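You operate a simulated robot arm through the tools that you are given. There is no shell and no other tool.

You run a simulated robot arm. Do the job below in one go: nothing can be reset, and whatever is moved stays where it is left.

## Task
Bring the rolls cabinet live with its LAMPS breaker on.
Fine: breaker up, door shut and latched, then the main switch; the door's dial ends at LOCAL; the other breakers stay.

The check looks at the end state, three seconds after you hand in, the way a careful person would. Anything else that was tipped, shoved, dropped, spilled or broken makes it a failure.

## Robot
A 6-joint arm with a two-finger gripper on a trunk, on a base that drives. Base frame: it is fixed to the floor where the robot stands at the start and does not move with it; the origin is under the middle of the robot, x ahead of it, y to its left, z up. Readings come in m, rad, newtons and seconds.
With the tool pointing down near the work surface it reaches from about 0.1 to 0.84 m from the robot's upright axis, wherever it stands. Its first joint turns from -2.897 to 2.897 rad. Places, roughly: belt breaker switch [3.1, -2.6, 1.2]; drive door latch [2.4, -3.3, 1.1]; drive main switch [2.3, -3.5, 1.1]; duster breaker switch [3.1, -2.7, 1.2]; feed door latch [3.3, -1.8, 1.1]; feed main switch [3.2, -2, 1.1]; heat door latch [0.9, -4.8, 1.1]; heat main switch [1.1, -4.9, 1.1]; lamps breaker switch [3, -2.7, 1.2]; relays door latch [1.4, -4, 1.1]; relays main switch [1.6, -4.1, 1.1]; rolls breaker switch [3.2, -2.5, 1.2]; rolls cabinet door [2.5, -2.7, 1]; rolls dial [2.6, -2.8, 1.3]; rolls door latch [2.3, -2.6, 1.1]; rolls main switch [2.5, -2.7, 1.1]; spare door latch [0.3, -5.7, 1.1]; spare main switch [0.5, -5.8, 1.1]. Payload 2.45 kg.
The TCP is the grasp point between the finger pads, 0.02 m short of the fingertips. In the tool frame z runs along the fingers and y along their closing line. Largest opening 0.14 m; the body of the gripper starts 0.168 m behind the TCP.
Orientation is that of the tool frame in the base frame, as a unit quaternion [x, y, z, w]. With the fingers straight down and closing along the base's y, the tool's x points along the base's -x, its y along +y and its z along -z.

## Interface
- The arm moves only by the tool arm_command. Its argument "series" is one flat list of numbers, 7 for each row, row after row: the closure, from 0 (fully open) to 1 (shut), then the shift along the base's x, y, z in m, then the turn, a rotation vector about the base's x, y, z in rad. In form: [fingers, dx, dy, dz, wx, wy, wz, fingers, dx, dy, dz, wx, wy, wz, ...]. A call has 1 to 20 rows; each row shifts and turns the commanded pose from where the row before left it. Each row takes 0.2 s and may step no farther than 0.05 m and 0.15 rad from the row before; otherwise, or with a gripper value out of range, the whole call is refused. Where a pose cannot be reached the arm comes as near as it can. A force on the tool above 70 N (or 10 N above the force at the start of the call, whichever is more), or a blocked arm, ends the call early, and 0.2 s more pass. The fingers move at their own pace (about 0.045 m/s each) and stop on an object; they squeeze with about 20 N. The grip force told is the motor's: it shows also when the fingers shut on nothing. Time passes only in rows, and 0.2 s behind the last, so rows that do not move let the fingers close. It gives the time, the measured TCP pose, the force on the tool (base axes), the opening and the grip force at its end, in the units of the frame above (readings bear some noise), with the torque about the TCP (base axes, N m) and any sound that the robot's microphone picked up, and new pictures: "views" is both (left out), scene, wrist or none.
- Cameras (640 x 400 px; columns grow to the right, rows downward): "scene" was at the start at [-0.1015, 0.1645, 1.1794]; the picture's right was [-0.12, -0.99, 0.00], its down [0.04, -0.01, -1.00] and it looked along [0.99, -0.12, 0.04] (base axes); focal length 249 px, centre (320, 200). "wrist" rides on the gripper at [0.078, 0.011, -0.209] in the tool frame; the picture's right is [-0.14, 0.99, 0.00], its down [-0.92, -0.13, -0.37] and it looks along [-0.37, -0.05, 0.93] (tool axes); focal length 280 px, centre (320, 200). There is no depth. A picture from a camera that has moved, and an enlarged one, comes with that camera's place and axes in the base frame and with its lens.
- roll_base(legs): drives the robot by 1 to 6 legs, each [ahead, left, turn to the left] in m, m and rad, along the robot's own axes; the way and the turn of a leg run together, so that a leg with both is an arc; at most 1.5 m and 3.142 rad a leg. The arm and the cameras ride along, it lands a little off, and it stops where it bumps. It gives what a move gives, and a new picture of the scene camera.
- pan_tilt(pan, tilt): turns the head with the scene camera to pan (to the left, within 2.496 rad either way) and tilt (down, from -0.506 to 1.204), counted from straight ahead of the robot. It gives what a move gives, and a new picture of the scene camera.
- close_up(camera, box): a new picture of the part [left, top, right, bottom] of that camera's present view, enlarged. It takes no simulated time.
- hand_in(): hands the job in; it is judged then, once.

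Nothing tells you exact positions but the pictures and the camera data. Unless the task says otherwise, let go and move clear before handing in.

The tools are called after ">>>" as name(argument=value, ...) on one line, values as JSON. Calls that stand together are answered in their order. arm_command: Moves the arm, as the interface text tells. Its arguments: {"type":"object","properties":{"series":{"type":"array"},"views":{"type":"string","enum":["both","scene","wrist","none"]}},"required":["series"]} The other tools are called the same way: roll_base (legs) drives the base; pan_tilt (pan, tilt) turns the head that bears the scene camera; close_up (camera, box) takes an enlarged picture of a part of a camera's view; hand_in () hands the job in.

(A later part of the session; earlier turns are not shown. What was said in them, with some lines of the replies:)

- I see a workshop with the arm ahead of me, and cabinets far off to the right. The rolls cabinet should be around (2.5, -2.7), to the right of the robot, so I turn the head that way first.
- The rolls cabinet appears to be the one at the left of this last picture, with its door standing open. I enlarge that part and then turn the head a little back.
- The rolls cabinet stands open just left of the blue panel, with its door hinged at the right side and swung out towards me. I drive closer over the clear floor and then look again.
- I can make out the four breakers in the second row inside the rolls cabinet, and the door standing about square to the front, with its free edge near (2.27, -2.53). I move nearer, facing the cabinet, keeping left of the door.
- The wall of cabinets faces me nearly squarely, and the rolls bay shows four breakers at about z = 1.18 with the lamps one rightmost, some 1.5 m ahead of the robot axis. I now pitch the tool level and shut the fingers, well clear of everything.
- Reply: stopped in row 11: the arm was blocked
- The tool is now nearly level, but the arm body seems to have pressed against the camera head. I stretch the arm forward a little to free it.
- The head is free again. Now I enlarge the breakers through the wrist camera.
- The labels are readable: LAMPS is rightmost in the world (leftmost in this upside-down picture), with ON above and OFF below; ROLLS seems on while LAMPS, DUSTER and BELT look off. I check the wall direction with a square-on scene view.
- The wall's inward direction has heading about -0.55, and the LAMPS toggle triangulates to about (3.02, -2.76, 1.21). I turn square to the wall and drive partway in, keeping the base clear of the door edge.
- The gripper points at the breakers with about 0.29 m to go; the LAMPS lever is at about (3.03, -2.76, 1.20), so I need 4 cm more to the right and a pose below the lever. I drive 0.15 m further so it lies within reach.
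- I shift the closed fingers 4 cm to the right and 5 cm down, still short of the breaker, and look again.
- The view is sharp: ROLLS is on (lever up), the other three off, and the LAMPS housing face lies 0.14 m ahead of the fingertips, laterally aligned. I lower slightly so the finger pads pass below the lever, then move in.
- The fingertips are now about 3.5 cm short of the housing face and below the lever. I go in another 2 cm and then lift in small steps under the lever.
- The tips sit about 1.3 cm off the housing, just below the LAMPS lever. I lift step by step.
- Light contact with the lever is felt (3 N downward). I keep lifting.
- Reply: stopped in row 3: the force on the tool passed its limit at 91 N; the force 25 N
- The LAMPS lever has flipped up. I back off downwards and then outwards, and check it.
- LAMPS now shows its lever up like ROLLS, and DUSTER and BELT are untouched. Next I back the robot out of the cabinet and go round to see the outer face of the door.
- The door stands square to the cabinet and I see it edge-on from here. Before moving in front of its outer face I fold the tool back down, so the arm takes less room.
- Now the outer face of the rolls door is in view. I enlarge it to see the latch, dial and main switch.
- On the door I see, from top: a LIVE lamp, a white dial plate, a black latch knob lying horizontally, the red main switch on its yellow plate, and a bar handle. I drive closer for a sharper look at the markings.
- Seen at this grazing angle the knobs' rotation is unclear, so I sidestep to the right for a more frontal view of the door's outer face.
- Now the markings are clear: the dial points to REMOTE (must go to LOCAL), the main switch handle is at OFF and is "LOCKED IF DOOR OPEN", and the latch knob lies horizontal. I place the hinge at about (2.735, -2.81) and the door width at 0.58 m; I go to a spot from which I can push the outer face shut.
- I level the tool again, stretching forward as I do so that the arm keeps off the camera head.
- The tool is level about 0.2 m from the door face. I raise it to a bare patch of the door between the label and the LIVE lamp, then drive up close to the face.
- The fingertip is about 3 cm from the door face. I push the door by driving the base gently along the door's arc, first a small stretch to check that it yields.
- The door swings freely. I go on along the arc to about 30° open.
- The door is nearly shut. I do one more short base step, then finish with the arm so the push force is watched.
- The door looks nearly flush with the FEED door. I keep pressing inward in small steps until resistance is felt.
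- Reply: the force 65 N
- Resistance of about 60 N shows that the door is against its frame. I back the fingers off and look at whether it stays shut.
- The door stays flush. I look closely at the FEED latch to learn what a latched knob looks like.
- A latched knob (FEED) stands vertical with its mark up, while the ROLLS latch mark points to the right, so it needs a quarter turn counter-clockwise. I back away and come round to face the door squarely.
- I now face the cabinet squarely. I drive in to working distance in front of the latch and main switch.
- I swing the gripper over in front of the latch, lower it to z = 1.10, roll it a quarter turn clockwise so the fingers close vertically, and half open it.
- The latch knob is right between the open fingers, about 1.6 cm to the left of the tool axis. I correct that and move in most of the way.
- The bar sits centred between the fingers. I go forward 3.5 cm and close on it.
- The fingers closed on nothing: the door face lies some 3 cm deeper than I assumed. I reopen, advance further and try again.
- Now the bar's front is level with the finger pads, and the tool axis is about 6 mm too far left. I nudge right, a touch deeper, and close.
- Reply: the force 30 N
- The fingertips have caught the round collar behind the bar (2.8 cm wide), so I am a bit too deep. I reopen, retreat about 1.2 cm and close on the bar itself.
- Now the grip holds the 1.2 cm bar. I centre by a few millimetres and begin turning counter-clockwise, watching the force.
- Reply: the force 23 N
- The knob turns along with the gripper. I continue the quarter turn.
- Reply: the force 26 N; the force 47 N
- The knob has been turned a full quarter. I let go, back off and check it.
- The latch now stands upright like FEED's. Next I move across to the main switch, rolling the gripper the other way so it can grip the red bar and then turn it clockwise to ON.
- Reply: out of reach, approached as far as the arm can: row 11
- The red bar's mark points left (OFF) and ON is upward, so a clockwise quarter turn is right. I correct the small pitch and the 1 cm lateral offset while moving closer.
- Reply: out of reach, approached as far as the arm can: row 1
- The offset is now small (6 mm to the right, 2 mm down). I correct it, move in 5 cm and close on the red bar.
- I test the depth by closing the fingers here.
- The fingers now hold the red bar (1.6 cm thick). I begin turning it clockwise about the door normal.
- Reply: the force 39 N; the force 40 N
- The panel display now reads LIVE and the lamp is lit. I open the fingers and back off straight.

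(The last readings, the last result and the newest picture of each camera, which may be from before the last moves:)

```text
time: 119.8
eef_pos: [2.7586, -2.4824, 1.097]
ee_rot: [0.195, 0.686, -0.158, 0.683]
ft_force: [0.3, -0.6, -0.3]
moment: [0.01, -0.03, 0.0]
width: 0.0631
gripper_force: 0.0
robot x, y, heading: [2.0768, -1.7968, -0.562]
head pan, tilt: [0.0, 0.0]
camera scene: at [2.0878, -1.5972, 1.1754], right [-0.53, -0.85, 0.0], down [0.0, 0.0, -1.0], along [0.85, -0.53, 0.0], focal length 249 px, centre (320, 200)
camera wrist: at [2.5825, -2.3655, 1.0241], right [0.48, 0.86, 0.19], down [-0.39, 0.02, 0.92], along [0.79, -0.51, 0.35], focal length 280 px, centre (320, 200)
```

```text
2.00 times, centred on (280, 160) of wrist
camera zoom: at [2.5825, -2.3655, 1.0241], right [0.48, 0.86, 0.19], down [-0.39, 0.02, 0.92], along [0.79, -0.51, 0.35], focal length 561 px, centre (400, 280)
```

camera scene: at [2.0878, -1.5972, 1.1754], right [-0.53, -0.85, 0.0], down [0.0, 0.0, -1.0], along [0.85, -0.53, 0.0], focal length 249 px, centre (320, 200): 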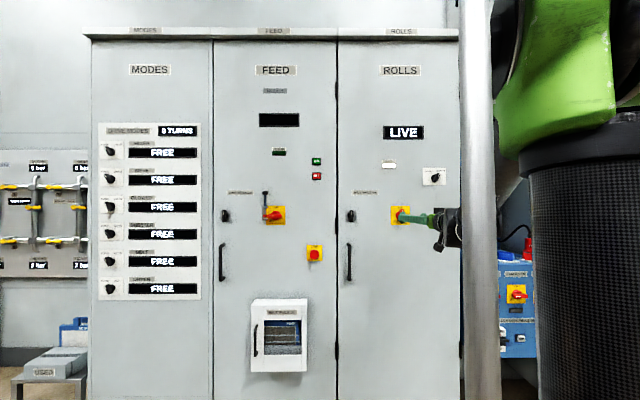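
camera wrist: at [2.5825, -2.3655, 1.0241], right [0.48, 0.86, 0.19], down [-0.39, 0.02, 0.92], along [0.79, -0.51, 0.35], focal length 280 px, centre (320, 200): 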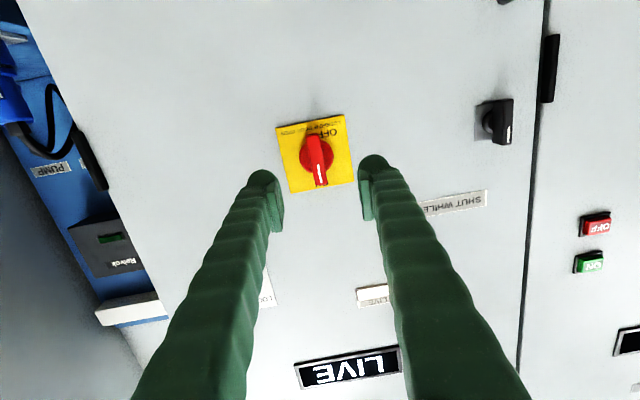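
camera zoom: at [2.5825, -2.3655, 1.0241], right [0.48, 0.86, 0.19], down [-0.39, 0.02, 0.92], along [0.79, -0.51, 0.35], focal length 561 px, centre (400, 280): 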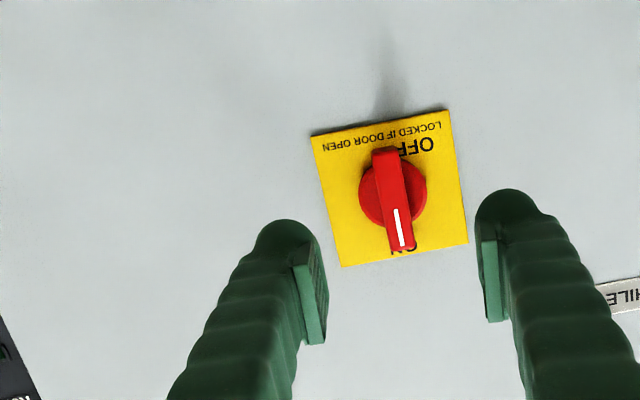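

The main switch points to ON. Remaining is the dial, still at REMOTE; it lies 17 cm to the right and 18 cm higher, so I shift the base right for reach and raise the gripper.

>>> roll_base(legs=[[0.02, -0.17, 0.015]])

>>> arm_command(series=[0.6, 0, 0, 0.037, 0, 0, 0, 0.6, 0, 0, 0.037, 0, 0, 0, 0.6, 0, 0, 0.037, 0, 0, 0, 0.6, 0, 0, 0.037, 0, 0, 0, 0.6, 0, 0, 0.037, 0, 0, 0], views="both")

>>> close_up(camera="wrist", box=[200, 60, 440, 220])

```text
time: 121.3
eef_pos: [2.6933, -2.6293, 1.0979]
ee_rot: [0.193, 0.686, -0.156, 0.684]
ft_force: [0.4, -0.7, -0.1]
moment: [-0.02, 0.03, 0.0]
width: 0.063
gripper_force: 0.2
robot x, y, heading: [2.0059, -1.9533, -0.552]
head pan, tilt: [0.0, 0.0]
camera scene: at [2.0133, -1.7512, 1.1754], right [-0.52, -0.85, 0.0], down [0.0, 0.0, -1.0], along [0.85, -0.52, 0.0], focal length 249 px, centre (320, 200)
```

scene: 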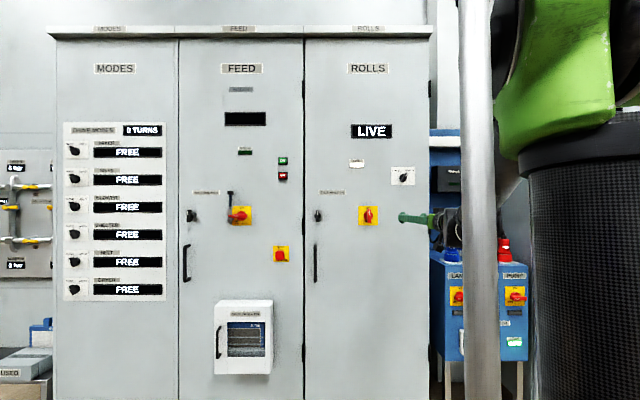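

```text
time: 122.5
eef_pos: [2.6953, -2.6269, 1.2877]
ee_rot: [0.191, 0.687, -0.155, 0.684]
ft_force: [-0.1, 0.3, 1.0]
moment: [-0.06, 0.0, 0.03]
width: 0.0558
gripper_force: 0.1
robot x, y, heading: [2.007, -1.9528, -0.55]
head pan, tilt: [0.0, 0.0]
camera scene: at [2.0133, -1.7512, 1.1754], right [-0.52, -0.85, 0.0], down [0.0, 0.0, -1.0], along [0.85, -0.52, 0.0], focal length 249 px, centre (320, 200)
camera wrist: at [2.5173, -2.5132, 1.213], right [0.47, 0.86, 0.19], down [-0.39, 0.02, 0.92], along [0.79, -0.51, 0.35], focal length 280 px, centre (320, 200)
```

scene: 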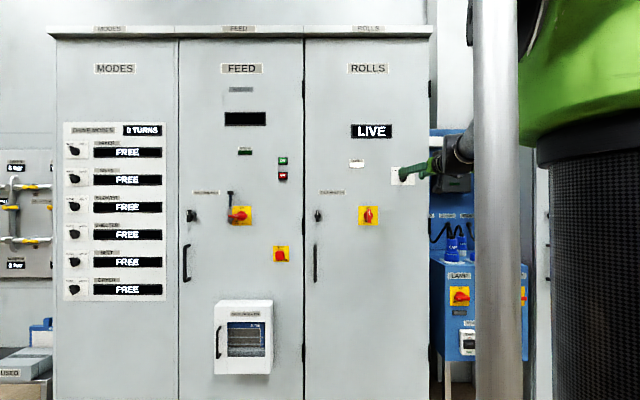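
wrist: 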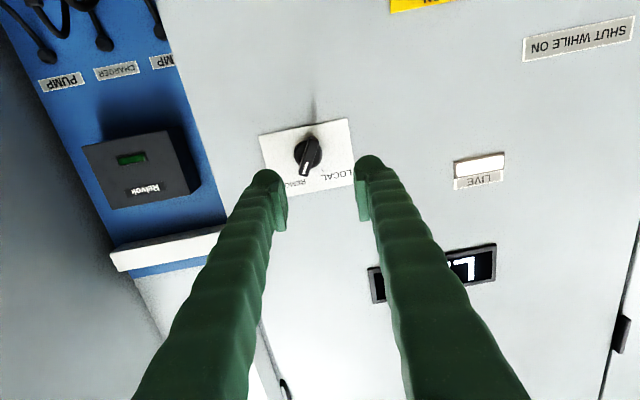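

```text
2.50 times, centred on (320, 140) of wrist
camera zoom: at [2.5173, -2.5132, 1.213], right [0.47, 0.86, 0.19], down [-0.39, 0.02, 0.92], along [0.79, -0.51, 0.35], focal length 701 px, centre (320, 350)
```

zoom: 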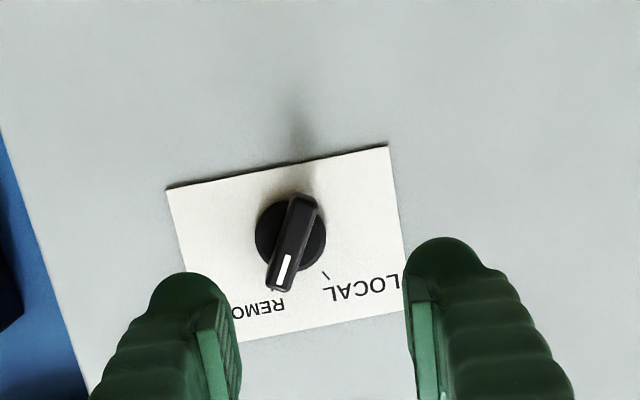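

The dial's pointer is at REMOTE, tilted about 30° clockwise, with the LOCAL tick about 30° the other way. I align the tool with the pointer and close part of the distance.

>>> arm_command(series=[0.6, -0.0009, -0.0016, -0.0014, 0.0919, -0.0605, -0.0128, 0.6, -0.0009, -0.0016, -0.0014, 0.0919, -0.0605, -0.0128, 0.6, -0.0009, -0.0016, -0.0014, 0.0919, -0.0605, -0.0128, 0.6, -0.0009, -0.0016, -0.0014, 0.0919, -0.0605, -0.0128, 0.6, 0.0214, -0.0129, 0, 0, 0, 0, 0.6, 0.0214, -0.0129, 0, 0, 0, 0, 0.6, 0.0171, -0.0103, 0, 0, 0, 0, 0.6, 0, 0, 0, 0, 0, 0], views="wrist")

>>> close_up(camera="wrist", box=[200, 80, 440, 240])

```text
time: 124.3
eef_pos: [2.7486, -2.6725, 1.2788]
ee_rot: [0.348, 0.611, -0.021, 0.711]
ft_force: [0.8, -0.2, 0.2]
moment: [0.01, -0.02, 0.02]
width: 0.0562
gripper_force: 0.0
robot x, y, heading: [2.0063, -1.9553, -0.554]
head pan, tilt: [0.0, 0.0]
camera wrist: at [2.5952, -2.5227, 1.2129], right [0.42, 0.69, 0.59], down [-0.61, -0.27, 0.75], along [0.68, -0.67, 0.31], focal length 280 px, centre (320, 200)
```

wrist: 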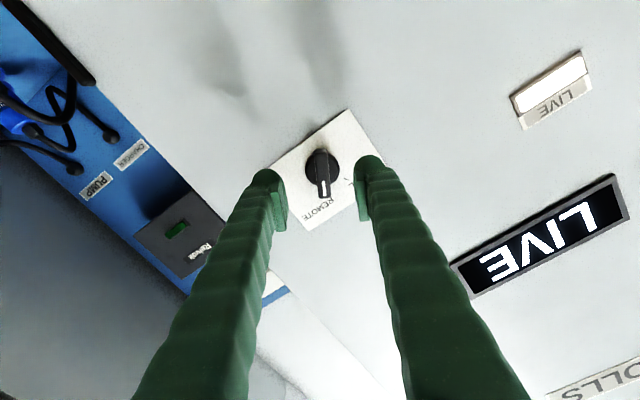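

```text
2.50 times, centred on (320, 160) of wrist
camera zoom: at [2.5952, -2.5227, 1.2129], right [0.42, 0.69, 0.59], down [-0.61, -0.27, 0.75], along [0.68, -0.67, 0.31], focal length 701 px, centre (320, 300)
```

zoom: 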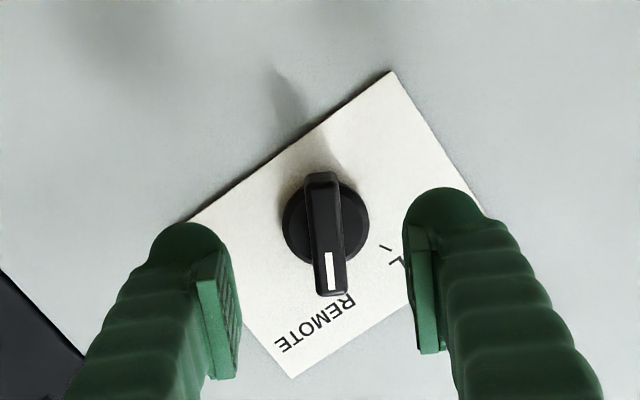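

The pointer is aligned with the fingers. I move in 4 cm and close on it.

>>> arm_command(series=[0.6, 0.001, 0.0017, 0.001, 0, 0, 0, 0.6, 0.0171, -0.0103, 0, 0, 0, 0, 0.6, 0.0171, -0.0103, 0, 0, 0, 0, 0.6, 0, 0, 0, 0, 0, 0, 1, 0, 0, 0, 0, 0, 0, 1, 0, 0, 0, 0, 0, 0, 1, 0, 0, 0, 0, 0, 0, 1, 0, 0, 0, 0, 0, 0, 1, 0, 0, 0, 0, 0, 0], views="wrist")

>>> close_up(camera="wrist", box=[200, 80, 440, 240])

```text
time: 126.3
eef_pos: [2.7843, -2.6904, 1.2788]
ee_rot: [0.348, 0.611, -0.02, 0.711]
ft_force: [3.4, 1.6, 2.8]
moment: [0.07, 0.12, 0.12]
width: 0.0119
gripper_force: 38.6
robot x, y, heading: [2.0054, -1.9516, -0.555]
head pan, tilt: [0.0, 0.0]
camera wrist: at [2.6326, -2.5411, 1.2119], right [0.42, 0.7, 0.59], down [-0.6, -0.27, 0.75], along [0.68, -0.67, 0.31], focal length 280 px, centre (320, 200)
```

wrist: 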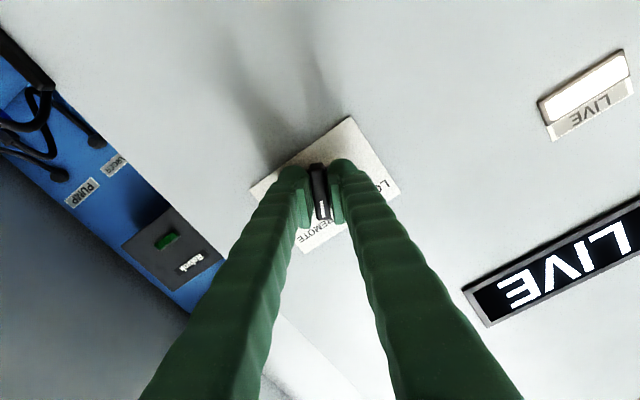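

```text
2.50 times, centred on (320, 160) of wrist
camera zoom: at [2.6326, -2.5411, 1.2119], right [0.42, 0.7, 0.59], down [-0.6, -0.27, 0.75], along [0.68, -0.67, 0.31], focal length 701 px, centre (320, 300)
```

zoom: 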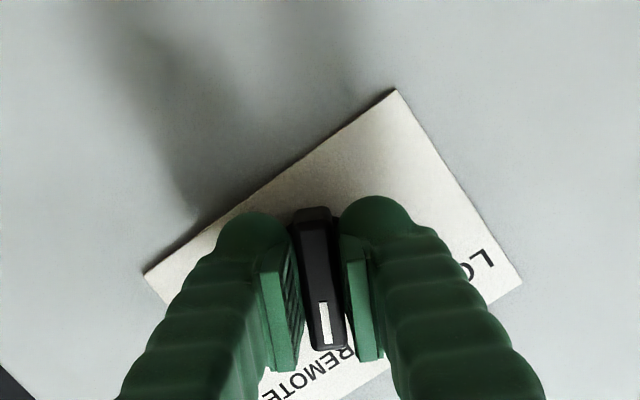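

Gripped at 1.2 cm. I turn counter-clockwise towards LOCAL.

>>> arm_command(series=[1, 0, 0, 0, -0.0856, 0.0518, 0, 1, 0, 0, 0, -0.0856, 0.0518, 0, 1, 0, 0, 0, -0.0856, 0.0518, 0, 1, 0, 0, 0, -0.0856, 0.0518, 0, 1, 0, 0, 0, -0.0856, 0.0518, 0, 1, 0, 0, 0, -0.0856, 0.0518, 0], views="wrist")

>>> close_up(camera="wrist", box=[200, 80, 440, 240])

```text
time: 127.7
eef_pos: [2.785, -2.6914, 1.2775]
ee_rot: [0.149, 0.688, -0.227, 0.673]
ft_force: [13.1, -6.5, 3.5]
moment: [-0.07, -0.04, -0.02]
width: 0.012
gripper_force: 38.5
robot x, y, heading: [2.0059, -1.9557, -0.558]
head pan, tilt: [0.0, 0.0]
camera wrist: at [2.6079, -2.5809, 1.197], right [0.51, 0.86, 0.03], down [-0.34, 0.17, 0.93], along [0.79, -0.48, 0.38], focal length 280 px, centre (320, 200)
```

wrist: 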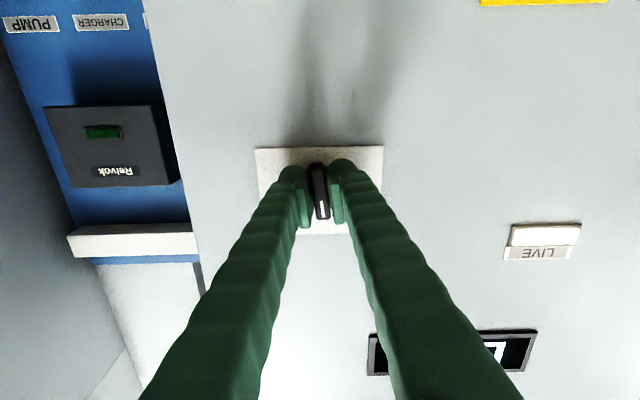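

```text
2.50 times, centred on (320, 160) of wrist
camera zoom: at [2.6079, -2.5809, 1.197], right [0.51, 0.86, 0.03], down [-0.34, 0.17, 0.93], along [0.79, -0.48, 0.38], focal length 701 px, centre (320, 300)
```

zoom: 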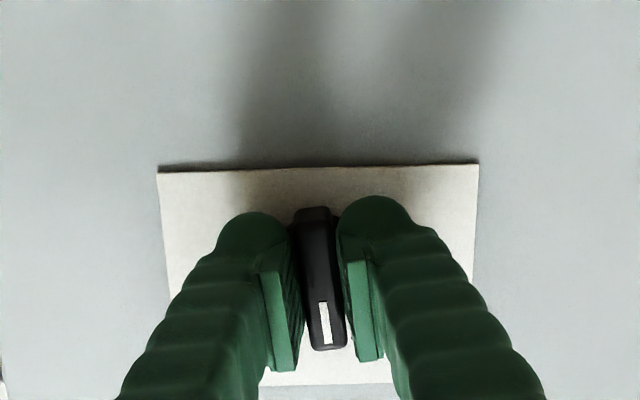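

>>> arm_command(series=[1, 0, 0, 0, -0.0856, 0.0518, 0, 1, 0, 0, 0, -0.0856, 0.0518, 0, 1, 0, 0, 0, -0.0856, 0.0518, 0, 1, 0, 0, 0, -0.0856, 0.0518, 0], views="wrist")

>>> close_up(camera="wrist", box=[200, 80, 440, 240])

```text
time: 128.7
eef_pos: [2.784, -2.6916, 1.2781]
ee_rot: [0.009, 0.705, -0.355, 0.614]
ft_force: [21.3, -15.4, 17.3]
moment: [0.0, -0.08, -0.01]
width: 0.0122
gripper_force: 39.1
robot x, y, heading: [2.0107, -1.9543, -0.552]
head pan, tilt: [0.0, 0.0]
camera wrist: at [2.5911, -2.6085, 1.2031], right [0.48, 0.8, -0.37], down [-0.15, 0.48, 0.86], along [0.87, -0.36, 0.35], focal length 280 px, centre (320, 200)
```

wrist: 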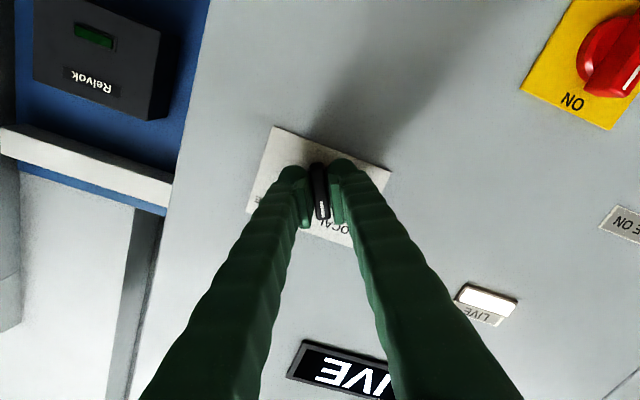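

```text
2.50 times, centred on (320, 160) of wrist
camera zoom: at [2.5911, -2.6085, 1.2031], right [0.48, 0.8, -0.37], down [-0.15, 0.48, 0.86], along [0.87, -0.36, 0.35], focal length 701 px, centre (320, 300)
```

zoom: 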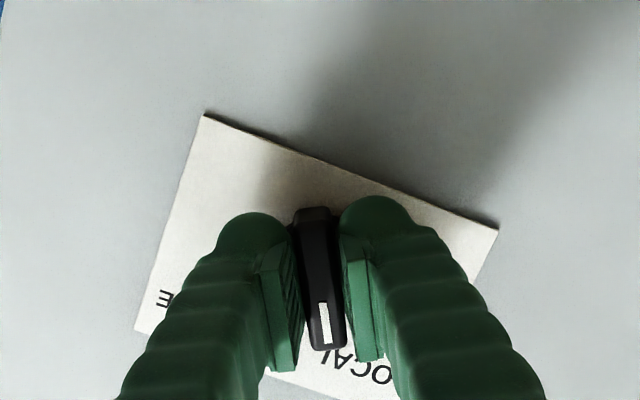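

>>> arm_command(series=[1, 0, 0, 0, -0.0428, 0.0259, 0, 1, 0, 0, 0, -0.0428, 0.0259, 0, 1, 0, 0, 0, 0, 0, 0], views="none")

```text
time: 129.5
eef_pos: [2.7834, -2.693, 1.2788]
ee_rot: [-0.027, 0.705, -0.386, 0.595]
ft_force: [-3.7, 4.0, -21.8]
moment: [1.36, 0.43, -0.51]
width: 0.0133
gripper_force: 40.1
robot x, y, heading: [2.0053, -1.9552, -0.552]
head pan, tilt: [0.0, 0.0]
```

A firm stop is felt: the dial is at its LOCAL end. I release and back away to check.

>>> arm_command(series=[0.55, 0, 0, 0, 0, 0, 0, 0.55, 0, 0, 0, 0, 0, 0, 0.55, 0, 0, 0, 0, 0, 0, 0.55, -0.0257, 0.0155, 0, 0, 0, 0, 0.55, -0.0342, 0.0207, 0, 0, 0, 0, 0.55, -0.0342, 0.0207, 0, 0, 0, 0, 0.55, -0.0257, 0.0155, 0, 0, 0, 0], views="both")

>>> close_up(camera="wrist", box=[180, 40, 460, 220])

```text
time: 131.1
eef_pos: [2.6639, -2.6204, 1.2784]
ee_rot: [-0.027, 0.705, -0.384, 0.596]
ft_force: [-0.4, -0.6, -0.7]
moment: [-0.04, 0.0, -0.01]
width: 0.063
gripper_force: 0.0
robot x, y, heading: [2.0033, -1.9517, -0.554]
head pan, tilt: [0.0, 0.0]
camera scene: at [2.0134, -1.7514, 1.1754], right [-0.52, -0.85, 0.0], down [0.0, 0.0, -1.0], along [0.85, -0.52, 0.0], focal length 249 px, centre (320, 200)
camera wrist: at [2.4673, -2.5434, 1.2058], right [0.46, 0.76, -0.46], down [-0.1, 0.56, 0.83], along [0.88, -0.33, 0.33], focal length 280 px, centre (320, 200)
```

scene: 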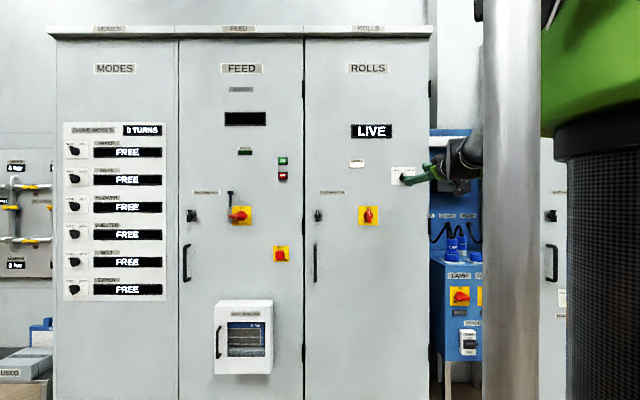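
wrist: 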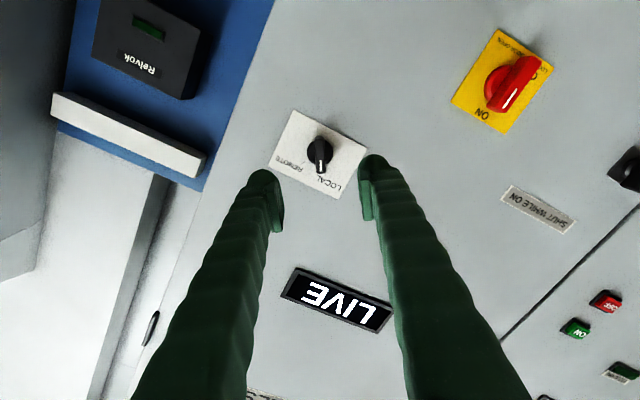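

```text
2.22 times, centred on (320, 130) of wrist
camera zoom: at [2.4673, -2.5434, 1.2058], right [0.46, 0.76, -0.46], down [-0.1, 0.56, 0.83], along [0.88, -0.33, 0.33], focal length 623 px, centre (320, 356)
```

zoom: 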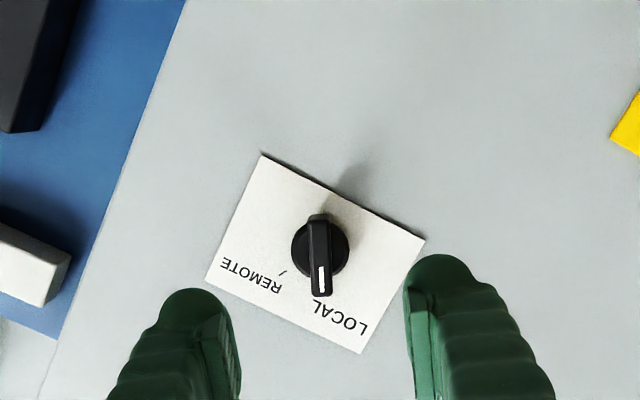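

The dial now points to LOCAL, with the REMOTE tick bare. I back the robot well clear and take a last look at the whole door.

>>> roll_base(legs=[[-0.5, 0, 0]])

>>> close_up(camera="scene", box=[240, 60, 460, 260])

>>> close_up(camera="scene", box=[300, 160, 400, 240])

```text
time: 134.1
eef_pos: [2.2376, -2.3495, 1.277]
ee_rot: [-0.029, 0.704, -0.382, 0.598]
ft_force: [-0.4, -0.7, -0.4]
moment: [-0.02, -0.03, -0.02]
width: 0.063
gripper_force: 0.0
robot x, y, heading: [1.573, -1.6904, -0.542]
head pan, tilt: [0.0, 0.0]
camera scene: at [1.5786, -1.487, 1.1754], right [-0.52, -0.86, 0.0], down [0.0, 0.0, -1.0], along [0.86, -0.52, 0.0], focal length 249 px, centre (320, 200)
```

scene: 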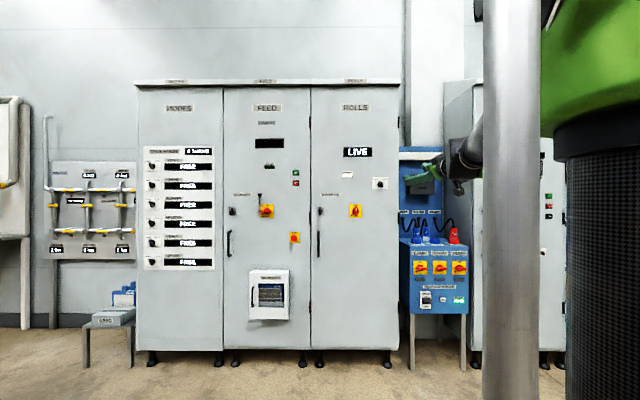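

```text
2.00 times, centred on (350, 160) of scene
camera zoom: at [1.5786, -1.487, 1.1754], right [-0.52, -0.86, 0.0], down [0.0, 0.0, -1.0], along [0.86, -0.52, 0.0], focal length 499 px, centre (260, 280)
```

zoom: 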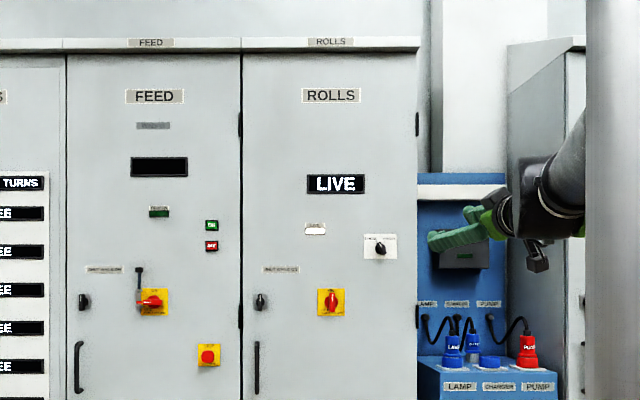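

```text
5.00 times, centred on (350, 200) of scene
camera zoom: at [1.5786, -1.487, 1.1754], right [-0.52, -0.86, 0.0], down [0.0, 0.0, -1.0], along [0.86, -0.52, 0.0], focal length 1247 px, centre (170, 200)
```

zoom: 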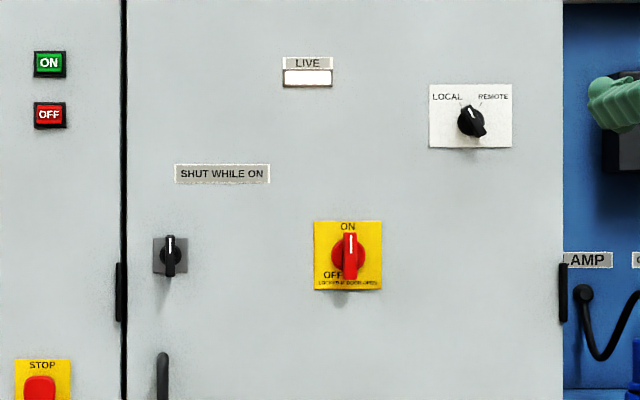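

The door is flush and latched upright, the main switch is at ON, the panel shows LIVE, the dial points to LOCAL, and the robot stands clear. I hand the job in.

>>> hand_in()

```text
The job is handed in.
```

The rolls cabinet is live with its LAMPS breaker on, and I've handed the job in. The check hadn't reported a result when I finished.

- **Breakers:** LAMPS is flipped up to ON. I didn't touch the others: ROLLS was already on, and DUSTER and BELT stayed off. I last saw all four before the door was shut, so they weren't rechecked afterwards.
- **Door:** it is shut flush with the FEED door, and the latch is turned upright, matching FEED's latched position.
- **Main switch:** it is turned to ON. The panel display reads LIVE and the LIVE lamp is lit.
- **Dial:** it was at REMOTE and is now at LOCAL, turned until it hit its stop.

I let go of everything and backed the robot about half a metre clear. Nothing in the final pictures looked tipped or shoved.
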